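You operate a simulated robot arm through the tools that you are given. There is no shell and no other tool. Be economical: measure what you need, move in short steps, check, and stop when the job is done.

Carry out the task below with a simulated robot arm. There is one attempt and no reset: what you move stays moved.

JOB
Fetch the brown jar and set it on the white dish.

Only the result counts: the job must be done as asked and must still hold three seconds after the hand-in. Knocking over, shifting, dropping, spilling or breaking anything else fails it.

ROBOT AND FRAMES
A 7-joint arm with a two-finger parallel gripper, fixed in place. Base frame: the origin is at the foot of the arm, x ahead of it, y to its left, z up; the work surface is at about z = 0.86. Lengths are in m, angles in degrees, forces in N, time in s.
Its first joint turns from -166.0 to 166.0 degrees. Payload 4.4 kg.
Tool frame: the origin (TCP) lies between the finger pads and is the grasp point; the fingertips stand 0.023 m ahead of it; z points along the fingers, y is the line along which they close. The gripper opens to 0.094 m. The fingers are 0.038 m wide and 0.01 m thick; the gripper's body (0.054 by 0.096 m) begins 0.039 m behind the TCP.
Orientation is told as [roll, pitch, yaw] about the base's x, y, z axes, in that order, counted from this pose: with the fingers straight down and closing along the base's y, the tool's x points along the base's -x, its y along +y and its z along -z.

CONTROLS
- The arm moves only by the tool servo_tool. Its argument "steps" is text: rows parted by semicolons, each of 7 numbers parted by spaces: the shift along the tool's x, y, z in m, then the turn, a rotation vector about the tool's x, y, z in degrees, then the closure in counts, from 0 (fully open) to 255 (shut). In form: tx ty tz wx wy wz hand; .... A call has 1 to 12 rows; each row is the pose to reach, as a shift and turn from the pose commanded when the call began, along the tool's axes at that moment. Each row takes 0.2 s and may step no farther than 0.05 m and 8.6 degrees from the row before; otherwise, or with a gripper value out of range, the whole call is refused. Where a pose cannot be reached the arm comes as near as it can. A force on the tool above 40 N (or 10 N above the force at the start of the call, whichever is more), or a blocked arm, ends the call early, and 0.2 s more pass. Each finger travels about 0.072 m/s and halts on what it meets, pressing with about 28 N; the grip force reading is that of the motor and also rises with nothing between the fingers. The clock runs only during rows and for 0.2 s after the last one: add rows that repeat a pose to give the fingers time. The reply holds the time, the measured pose of the TCP, the force on the tool along the base axes, the opening and the grip force, in the units named above and with some noise, and new pictures: "show" is both (left out), scene, wrist or none.
- Cameras (640 x 400 px; columns grow to the right, rows downward): "scene" is fixed at [0.2166, -0.5044, 1.4267]; the picture's right is [0.92, -0.40, 0.00], its down [-0.17, -0.40, -0.90] and it looks along [0.36, 0.83, -0.44] (base axes); focal length 373 px, centre (320, 200). "wrist" rides on the gripper at [0.086, 0.016, -0.075] in the tool frame; the picture's right is [-0.18, 0.98, 0.00], its down [-0.58, -0.11, -0.81] and it looks along [-0.79, -0.15, 0.59] (tool axes); focal length 243 px, centre (320, 200). There is no depth. A picture from a camera that has moved, and an enlarged one, comes with that camera's place and axes in the base frame and with its lens. The place of the scene camera against the robot may be out by one fixed shift of up to 0.012 m in any direction.
- close_up(camera, box): a new picture of the part [left, top, right, bottom] of that camera's present view, enlarged. The clock stands still meanwhile.
- hand_in(): hands the job in; it is judged then, once.

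Go step by step. Nothing tells you positions but the pictures and the camera data: compare them with the known pose of the tool, close in by small moves and look again before you grip or let go. The budget is 90 turns and 170 pictures, counting those below and the enlarged ones. Unless the task says otherwise, let go and move clear before handing in, and close with one line.

The tools are called after "Request:" by a JSON object that holds its "method" and its "body". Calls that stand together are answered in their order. servo_tool: Moves the arm, as the interface text tells. Its arguments: {"type":"object","properties":{"steps":{"type":"string"},"show":{"type":"string","enum":["both","scene","wrist","none"]}},"required":["steps"]} The other tools are called the same way: close_up (camera, box) takes an enlarged picture of a part of a camera's view; hand_in () hands the job in.

At the start:

```text
t: 0.0
ee_pos: [0.5117, 0.4433, 1.082]
ee_rot: [0.0, -0.1, 0.0]
force: [0.1, -0.1, 0.0]
opening: 0.0942
finger_force: 0.1
```

scene: 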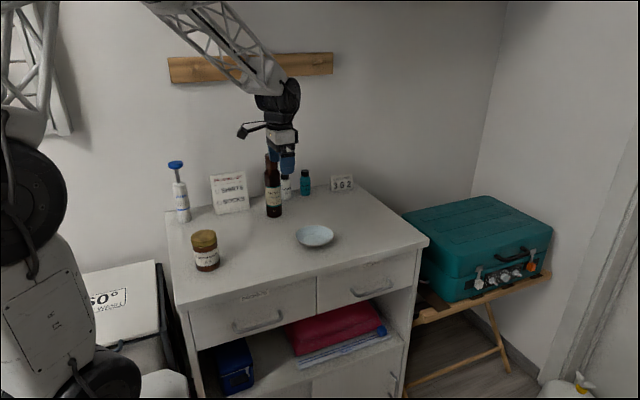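
wrist: 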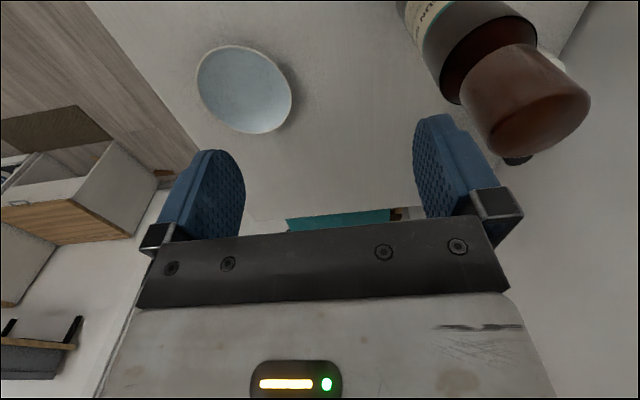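

I see the brown jar at about (0.265, 0.33) and the white dish at about (0.56, 0.33). I'll enlarge both to measure them.

Request:
{"method": "close_up", "body": {"camera": "scene", "box": [170, 215, 250, 285]}}

Request:
{"method": "close_up", "body": {"camera": "scene", "box": [280, 215, 350, 255]}}

```text
5.71 times, centred on (210, 250) of scene
camera zoom: at [0.2166, -0.5044, 1.4267], right [0.92, -0.4, 0.0], down [-0.17, -0.4, -0.9], along [0.36, 0.83, -0.44], focal length 2129 px, centre (949, -86)
```

zoom: 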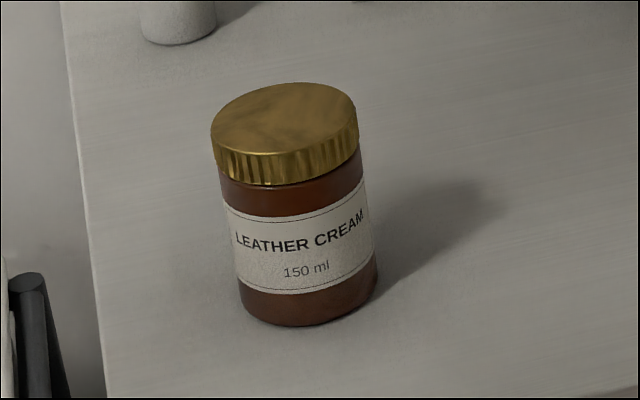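

```text
9.14 times, centred on (315, 235) of scene
camera zoom: at [0.2166, -0.5044, 1.4267], right [0.92, -0.4, 0.0], down [-0.17, -0.4, -0.9], along [0.36, 0.83, -0.44], focal length 3407 px, centre (366, -120)
```

zoom: 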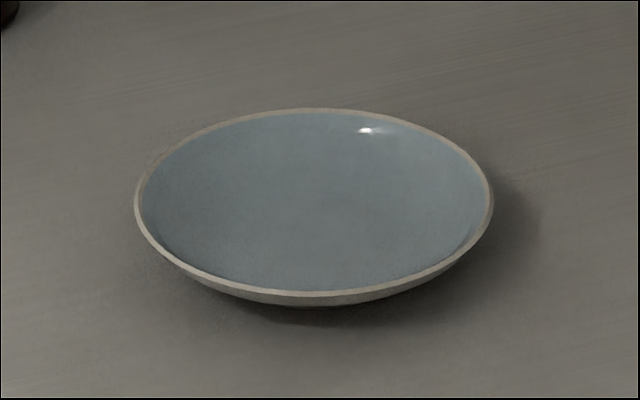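

The jar's centre comes out at about (0.268, 0.332), with its lid top near z = 0.946 and a width of 0.063. The dish is at about (0.558, 0.320). I'll move away from the tall bottle along -y first, then go above the jar at the present height.

Request:
{"method": "servo_tool", "body": {"steps": "0 -0.04 0 0 0 0 0; 0 -0.08 0 0 0 0 0; 0 -0.111 0 0 0 0 0; 0.04 -0.111 0 0 0 0 0; 0.08 -0.111 0 0 0 0 0; 0.12 -0.111 0 0 0 0 0; 0.16 -0.111 0 0 0 0 0; 0.20 -0.111 0 0 0 0 0; 0.244 -0.111 0 0 0 0 0; 0.244 -0.111 0 0 0 0 0; 0.244 -0.111 0 0 0 0 0"}}

```text
t: 2.4
ee_pos: [0.2676, 0.3326, 1.0817]
ee_rot: [0.0, 0.0, 0.0]
force: [-0.5, 0.2, -0.7]
opening: 0.0942
finger_force: 0.0
camera wrist: at [0.1807, 0.3502, 1.1573], right [0.18, 0.98, 0.0], down [0.58, -0.11, 0.81], along [0.79, -0.15, -0.59], focal length 243 px, centre (320, 200)
```

scene: 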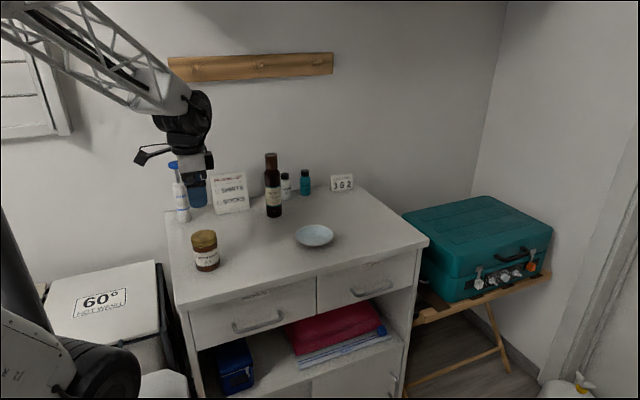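
wrist: 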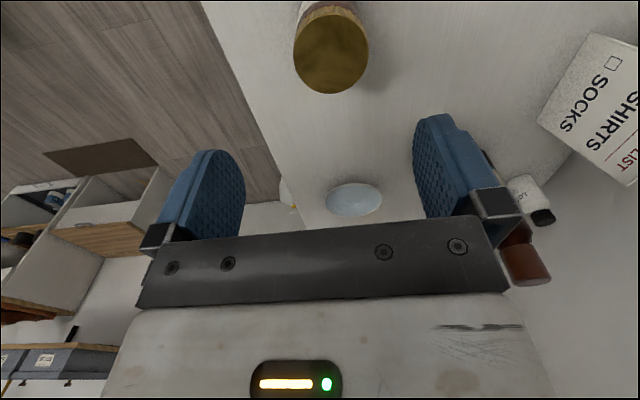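

The wrist view puts the lid at about (0.268, 0.341), so the scene camera is out by some 9 mm in y. I'll shift +y and go down to just above the lid, then look again.

Request:
{"method": "servo_tool", "body": {"steps": "0 0.009 0 0 0 0 0; 0 0.009 0.04 0 0 0 0; 0 0.009 0.075 0 0 0 0; 0 0.009 0.075 0 0 0 0; 0 0.009 0.075 0 0 0 0"}}

```text
t: 3.6
ee_pos: [0.2676, 0.3425, 1.005]
ee_rot: [0.0, -0.1, 0.0]
force: [-1.0, 0.3, -0.3]
opening: 0.0938
finger_force: 0.1
camera wrist: at [0.1795, 0.3579, 1.0805], right [0.18, 0.98, 0.0], down [0.58, -0.11, 0.81], along [0.79, -0.15, -0.59], focal length 243 px, centre (320, 200)
```

scene: 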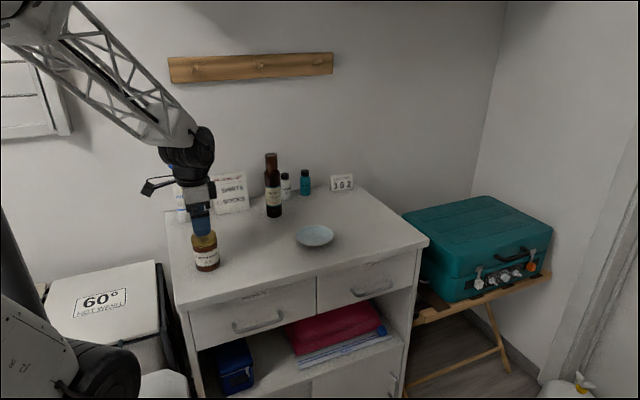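
wrist: 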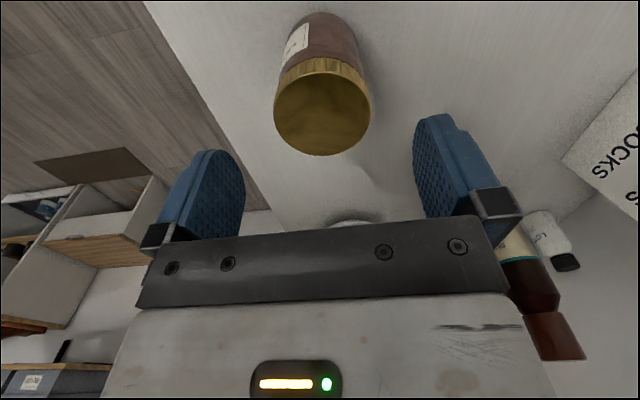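

The jar lies centred between the fingers. I'll go down to z ≈ 0.922, which keeps the palm about 1.5 cm above the lid, and close.

Request:
{"method": "servo_tool", "body": {"steps": "-0.001 0 0.03 0 0 0 0; -0.001 0 0.055 0 0 0 0; -0.001 0 0.07 0 0 0 0; -0.001 0 0.083 0 0 0 0; -0.001 0 0.083 0 0 0 0; -0.001 0 0.083 0 0 0 0"}}

```text
t: 5.0
ee_pos: [0.268, 0.3414, 0.9237]
ee_rot: [0.0, 0.0, 0.1]
force: [0.0, -0.2, -0.1]
opening: 0.0938
finger_force: 0.1
camera wrist: at [0.1816, 0.3588, 0.9983], right [0.18, 0.98, 0.0], down [0.58, -0.11, 0.81], along [0.79, -0.15, -0.59], focal length 243 px, centre (320, 200)
```

scene: 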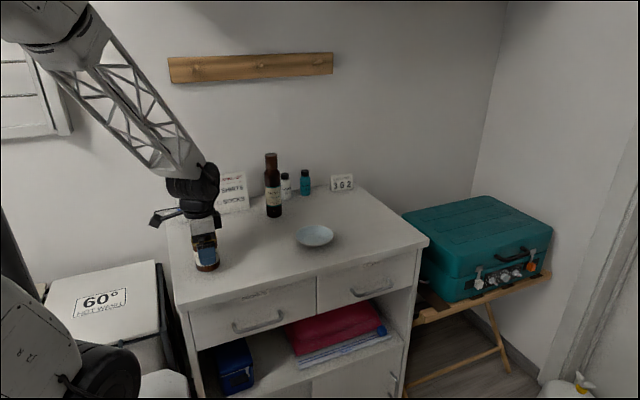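
wrist: 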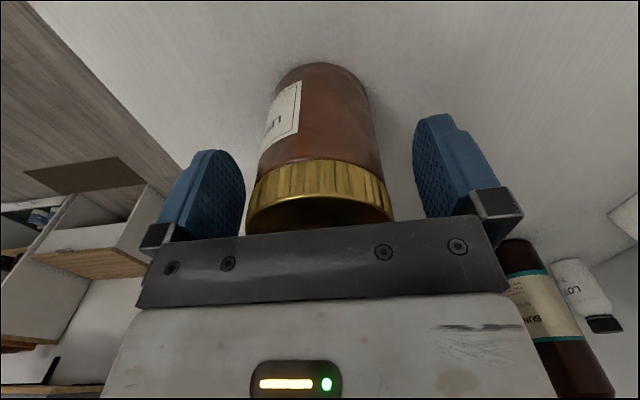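

The fingers straddle the jar evenly and the palm clears the lid. Now I'll close.

Request:
{"method": "servo_tool", "body": {"steps": "0 0 0 0 0 0 60; 0 0 0 0 0 0 100; 0 0 0 0 0 0 160; 0 0 0 0 0 0 255; 0 0 0 0 0 0 255; 0 0 0 0 0 0 255", "show": "wrist"}}

```text
t: 6.4
ee_pos: [0.267, 0.343, 0.9234]
ee_rot: [0.1, 0.0, -0.1]
force: [0.4, 0.6, 1.4]
opening: 0.0605
finger_force: 27.9
camera wrist: at [0.1816, 0.3589, 0.9984], right [0.18, 0.98, 0.0], down [0.58, -0.11, 0.81], along [0.79, -0.15, -0.59], focal length 243 px, centre (320, 200)
```

wrist: 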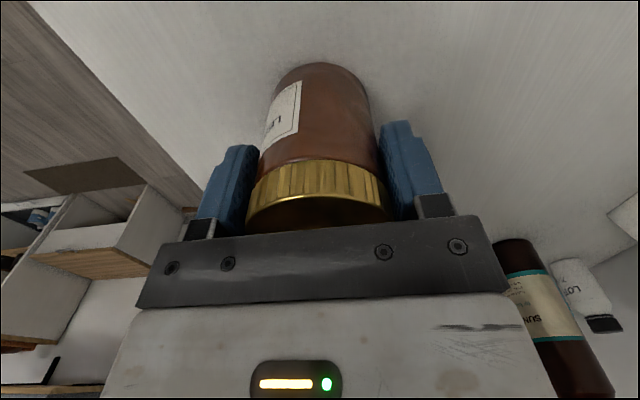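

The grip is firm at an opening of 60 mm. I'll lift 8 cm slowly and check it.

Request:
{"method": "servo_tool", "body": {"steps": "0 0 -0.005 0 0 0 255; 0 0 -0.015 0 0 0 255; 0 0 -0.035 0 0 0 255; 0 0 -0.055 0 0 0 255; 0 0 -0.08 0 0 0 255; 0 0 -0.08 0 0 0 255; 0 0 -0.08 0 0 0 255"}}

```text
t: 8.0
ee_pos: [0.2677, 0.3432, 1.004]
ee_rot: [0.0, 0.0, 0.0]
force: [0.0, 0.0, -2.2]
opening: 0.0606
finger_force: 28.0
camera wrist: at [0.181, 0.3592, 1.0791], right [0.18, 0.98, 0.0], down [0.58, -0.11, 0.81], along [0.79, -0.15, -0.59], focal length 243 px, centre (320, 200)
```

scene: 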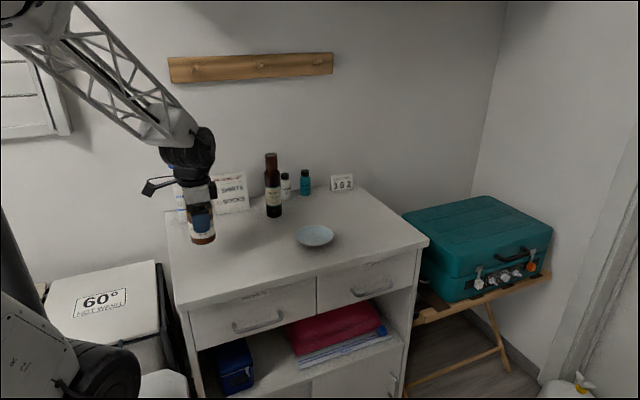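
wrist: 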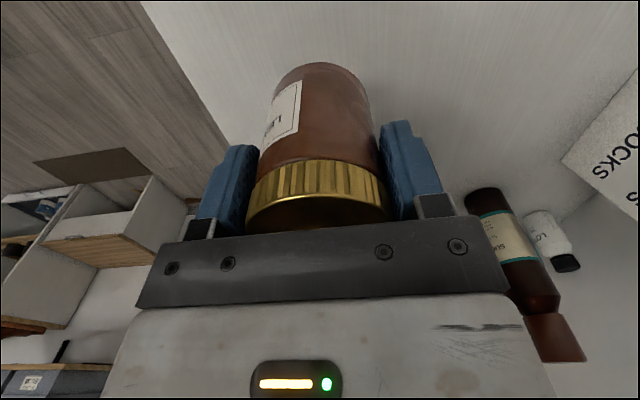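

The jar lifted cleanly. Combining the views puts the dish centre at about (0.562, 0.343), so I'll carry the jar there at this height, well clear of the bottle.

Request:
{"method": "servo_tool", "body": {"steps": "-0.015 0 0 0 0 0 255; -0.045 0 0 0 0 0 255; -0.08 0 0 0 0 0 255; -0.12 0 0 0 0 0 255; -0.16 0 0 0 0 0 255; -0.2 0 0 0 0 0 255; -0.24 0 0 0 0 0 255; -0.27 0 0 0 0 0 255; -0.285 0 0 0 0 0 255; -0.294 0 0 0 0 0 255; -0.294 0 0 0 0 0 255; -0.294 0 0 0 0 0 255"}}

Request:
{"method": "close_up", "body": {"camera": "scene", "box": [265, 175, 365, 265]}}

```text
t: 10.6
ee_pos: [0.5629, 0.3424, 1.0032]
ee_rot: [-0.1, 0.0, 0.1]
force: [0.1, -0.8, -3.4]
opening: 0.0604
finger_force: 28.0
camera wrist: at [0.4764, 0.3585, 1.0788], right [0.18, 0.98, 0.0], down [0.58, -0.11, 0.81], along [0.79, -0.15, -0.59], focal length 243 px, centre (320, 200)
```

scene: 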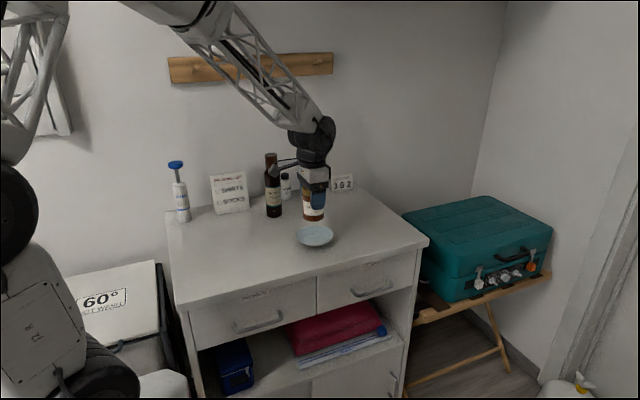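
wrist: 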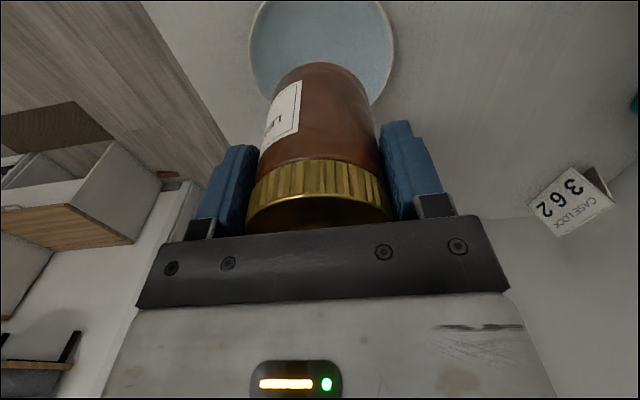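

```text
4.44 times, centred on (315, 220) of scene
camera zoom: at [0.2166, -0.5044, 1.4267], right [0.92, -0.4, 0.0], down [-0.17, -0.4, -0.9], along [0.36, 0.83, -0.44], focal length 1656 px, centre (342, 111)
```

zoom: 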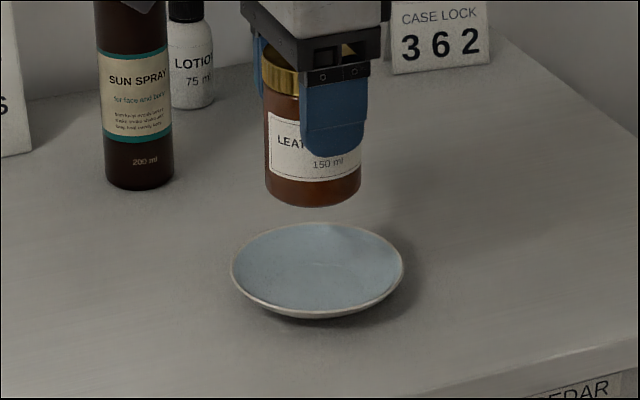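

The lowered jar should land close to the dish centre in both views. I'll go down to about 2 cm above the dish and look again.

Request:
{"method": "servo_tool", "body": {"steps": "0 0 0.015 0 0 0 255; 0 0 0.035 0 0 0 255; 0 0 0.05 0 0 0 255; 0 0 0.05 0 0 0 255; 0 0 0.05 0 0 0 255", "show": "wrist"}}

Request:
{"method": "close_up", "body": {"camera": "scene", "box": [265, 185, 365, 265]}}

```text
t: 11.8
ee_pos: [0.5629, 0.3431, 0.9538]
ee_rot: [0.0, 0.0, 0.0]
force: [-0.2, 0.6, -3.0]
opening: 0.0605
finger_force: 27.7
camera wrist: at [0.4752, 0.3588, 1.0287], right [0.18, 0.98, 0.0], down [0.58, -0.11, 0.81], along [0.79, -0.15, -0.59], focal length 243 px, centre (320, 200)
```

wrist: 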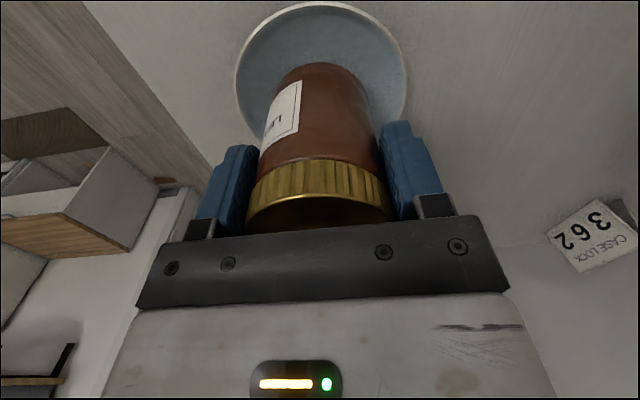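

```text
5.00 times, centred on (315, 225) of scene
camera zoom: at [0.2166, -0.5044, 1.4267], right [0.92, -0.4, 0.0], down [-0.17, -0.4, -0.9], along [0.36, 0.83, -0.44], focal length 1863 px, centre (345, 75)
```

zoom: 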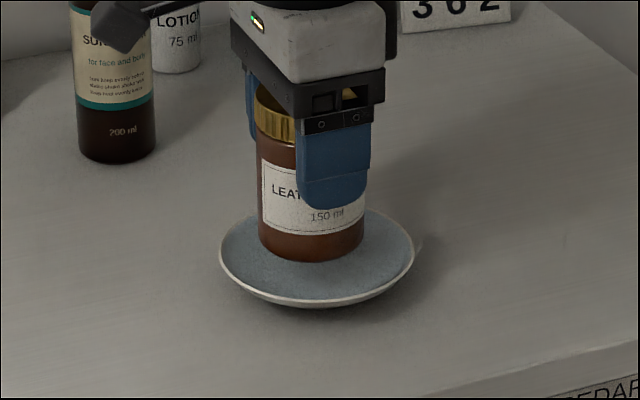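

The jar sits over the dish, at most about 3 mm off centre in y, so I'll correct that. Then I'll lower it in small steps until it touches.

Request:
{"method": "servo_tool", "body": {"steps": "-0.001 0.003 0.004 0 0 0 255; -0.001 0.003 0.009 0 0 0 255; -0.001 0.003 0.013 0 0 0 255; -0.001 0.003 0.016 0 0 0 255; -0.001 0.003 0.016 0 0 0 255; -0.001 0.003 0.016 0 0 0 255", "show": "none"}}

Request:
{"method": "close_up", "body": {"camera": "scene", "box": [285, 205, 345, 255]}}

```text
t: 13.2
ee_pos: [0.563, 0.3434, 0.9382]
ee_rot: [0.0, -0.1, 0.0]
force: [-0.5, 0.0, -2.9]
opening: 0.0605
finger_force: 28.0
```

```text
8.00 times, centred on (315, 230) of scene
camera zoom: at [0.2166, -0.5044, 1.4267], right [0.92, -0.4, 0.0], down [-0.17, -0.4, -0.9], along [0.36, 0.83, -0.44], focal length 2981 px, centre (360, -40)
```

zoom: 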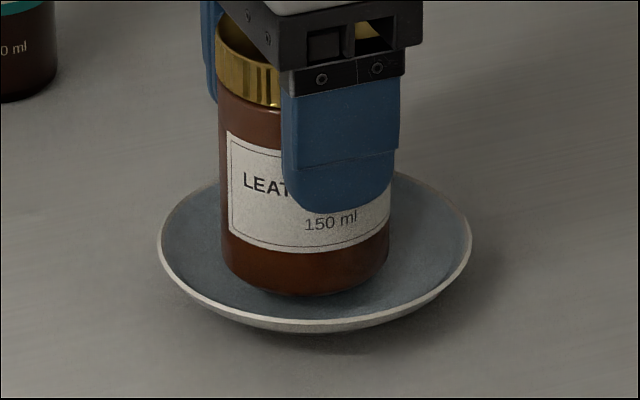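

Still no contact and the jar is well centred, off by about 2 mm in x. I'll keep lowering in 1.5 mm steps and watch the force.

Request:
{"method": "servo_tool", "body": {"steps": "-0.002 0 0.001 0 0 0 255; -0.002 0 0.0025 0 0 0 255; -0.002 0 0.004 0 0 0 255; -0.002 0 0.005 0 0 0 255; -0.002 0 0.005 0 0 0 255", "show": "none"}}

Request:
{"method": "close_up", "body": {"camera": "scene", "box": [285, 205, 345, 255]}}

```text
t: 14.4
ee_pos: [0.5649, 0.3434, 0.9326]
ee_rot: [0.0, 0.0, 0.0]
force: [0.2, -0.5, -2.3]
opening: 0.0605
finger_force: 28.1
```

```text
8.00 times, centred on (315, 230) of scene
camera zoom: at [0.2166, -0.5044, 1.4267], right [0.92, -0.4, 0.0], down [-0.17, -0.4, -0.9], along [0.36, 0.83, -0.44], focal length 2981 px, centre (360, -40)
```

zoom: 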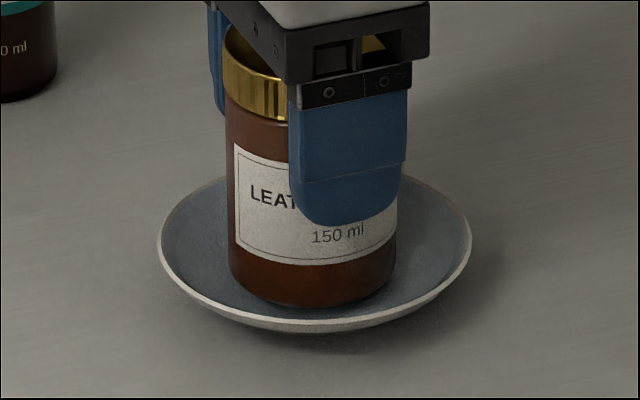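

Still free, at about z = 0.9326. I'll keep lowering in 1 mm steps.

Request:
{"method": "servo_tool", "body": {"steps": "0 0 0.001 0 0 0 255; 0 0 0.002 0 0 0 255; 0 0 0.002 0 0 0 255", "show": "none"}}

```text
t: 15.2
ee_pos: [0.5648, 0.344, 0.9303]
ee_rot: [0.0, 0.0, 0.0]
force: [-0.1, 0.5, -2.3]
opening: 0.0607
finger_force: 28.0
```

Request:
{"method": "servo_tool", "body": {"steps": "0 0 0.001 0 0 0 255; 0 0 0.002 0 0 0 255; 0 0 0.002 0 0 0 255", "show": "none"}}

Request:
{"method": "close_up", "body": {"camera": "scene", "box": [285, 205, 345, 255]}}

```text
t: 16.0
ee_pos: [0.5653, 0.343, 0.9286]
ee_rot: [-0.1, 0.0, 0.0]
force: [-1.1, 0.6, 1.2]
opening: 0.0602
finger_force: 28.5
```

```text
8.00 times, centred on (315, 230) of scene
camera zoom: at [0.2166, -0.5044, 1.4267], right [0.92, -0.4, 0.0], down [-0.17, -0.4, -0.9], along [0.36, 0.83, -0.44], focal length 2981 px, centre (360, -40)
```

zoom: 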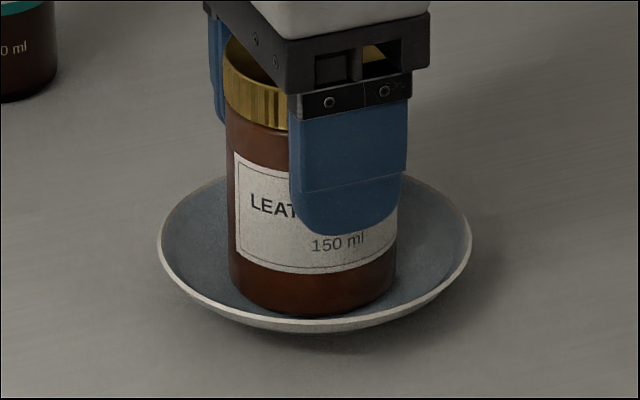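

The force swung from -2.3 to +1.2 N, so the jar has touched. I'll go half a millimetre further to confirm.

Request:
{"method": "servo_tool", "body": {"steps": "0 0 0.0007 0 0 0 255; 0 0 0.0007 0 0 0 255", "show": "wrist"}}

```text
t: 16.6
ee_pos: [0.5639, 0.3438, 0.9296]
ee_rot: [0.0, -0.1, 0.0]
force: [-1.0, 0.1, 8.3]
opening: 0.0609
finger_force: 28.4
camera wrist: at [0.4786, 0.3608, 1.003], right [0.18, 0.98, 0.0], down [0.58, -0.11, 0.81], along [0.79, -0.15, -0.59], focal length 243 px, centre (320, 200)
```

wrist: 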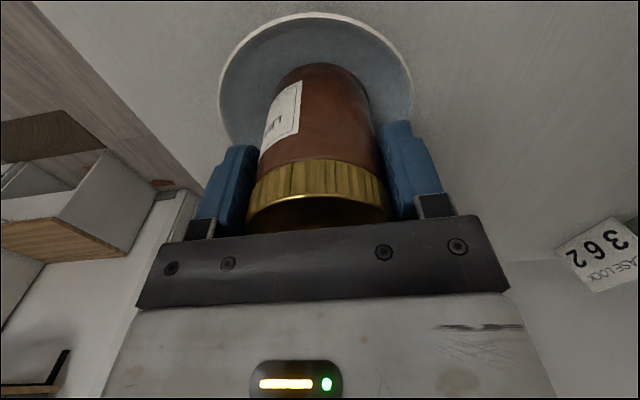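

The jar is firmly seated at 8 N. I'll ease the pressure off and open slowly.

Request:
{"method": "servo_tool", "body": {"steps": "0 0 -0.0008 0 0 0 255; 0 0 -0.0008 0 0 0 85; 0 0 -0.0008 0 0 0 60; 0 0 -0.0008 0 0 0 30; 0 0 -0.0008 0 0 0 0; 0 0 -0.0008 0 0 0 0"}}

```text
t: 18.0
ee_pos: [0.565, 0.3438, 0.9282]
ee_rot: [0.1, 0.0, 0.0]
force: [-0.8, 0.0, 0.1]
opening: 0.0938
finger_force: 0.1
camera wrist: at [0.4785, 0.3612, 1.0037], right [0.18, 0.98, 0.0], down [0.58, -0.11, 0.81], along [0.79, -0.15, -0.59], focal length 243 px, centre (320, 200)
```

scene: 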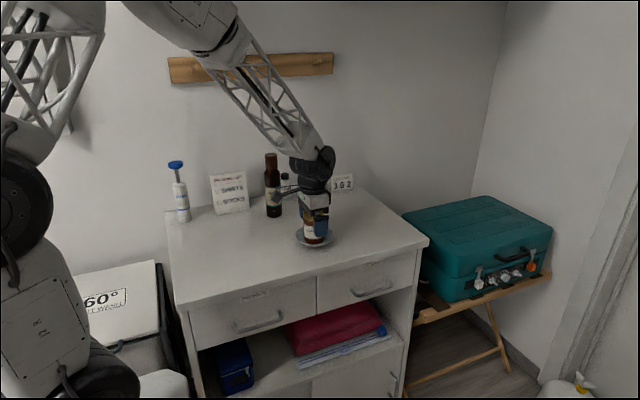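
wrist: 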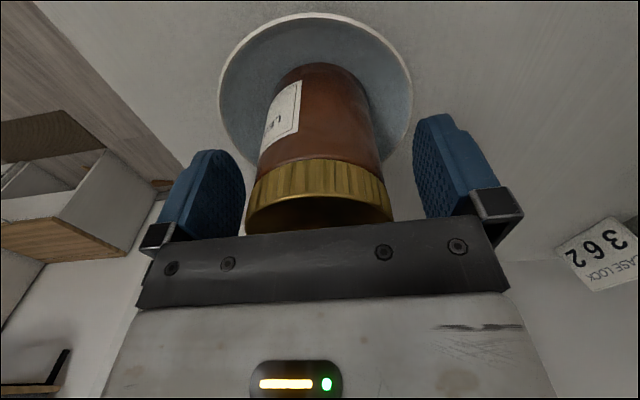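

The jar stands upright on the dish and the fingers are clear of it. I'll rise straight up.

Request:
{"method": "servo_tool", "body": {"steps": "0 0 -0.02 0 0 0 0; 0 0 -0.05 0 0 0 0; 0 0 -0.09 0 0 0 0; 0 0 -0.13 0 0 0 0; 0 0 -0.16 0 0 0 0; 0 0 -0.16 0 0 0 0", "show": "wrist"}}

Request:
{"method": "close_up", "body": {"camera": "scene", "box": [235, 140, 395, 260]}}

```text
t: 19.4
ee_pos: [0.5679, 0.3425, 1.089]
ee_rot: [0.0, 0.0, -0.1]
force: [0.0, 0.6, 1.1]
opening: 0.094
finger_force: 0.1
camera wrist: at [0.4792, 0.36, 1.1625], right [0.18, 0.98, 0.0], down [0.58, -0.11, 0.81], along [0.79, -0.15, -0.59], focal length 243 px, centre (320, 200)
```

wrist: 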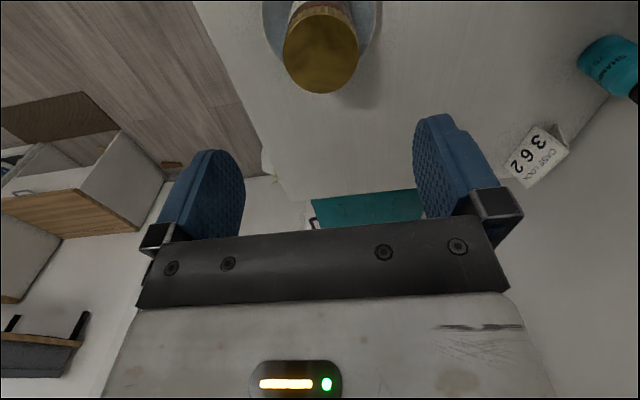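

```text
3.33 times, centred on (315, 200) of scene
camera zoom: at [0.2166, -0.5044, 1.4267], right [0.92, -0.4, 0.0], down [-0.17, -0.4, -0.9], along [0.36, 0.83, -0.44], focal length 1242 px, centre (337, 200)
```

zoom: 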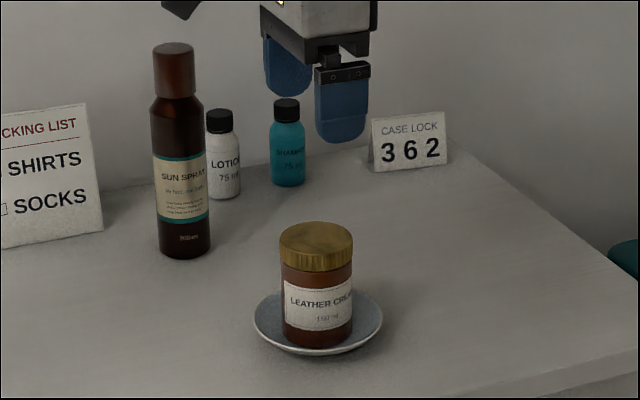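

The jar stands upright in the middle of the dish, nothing else has moved, and the arm is clear. I'll hand it in.

Request:
{"method": "hand_in", "body": {}}

```text
The job is handed in.
```

The brown jar is standing upright on the white dish, the gripper has let go and is clear, and nothing else was disturbed.
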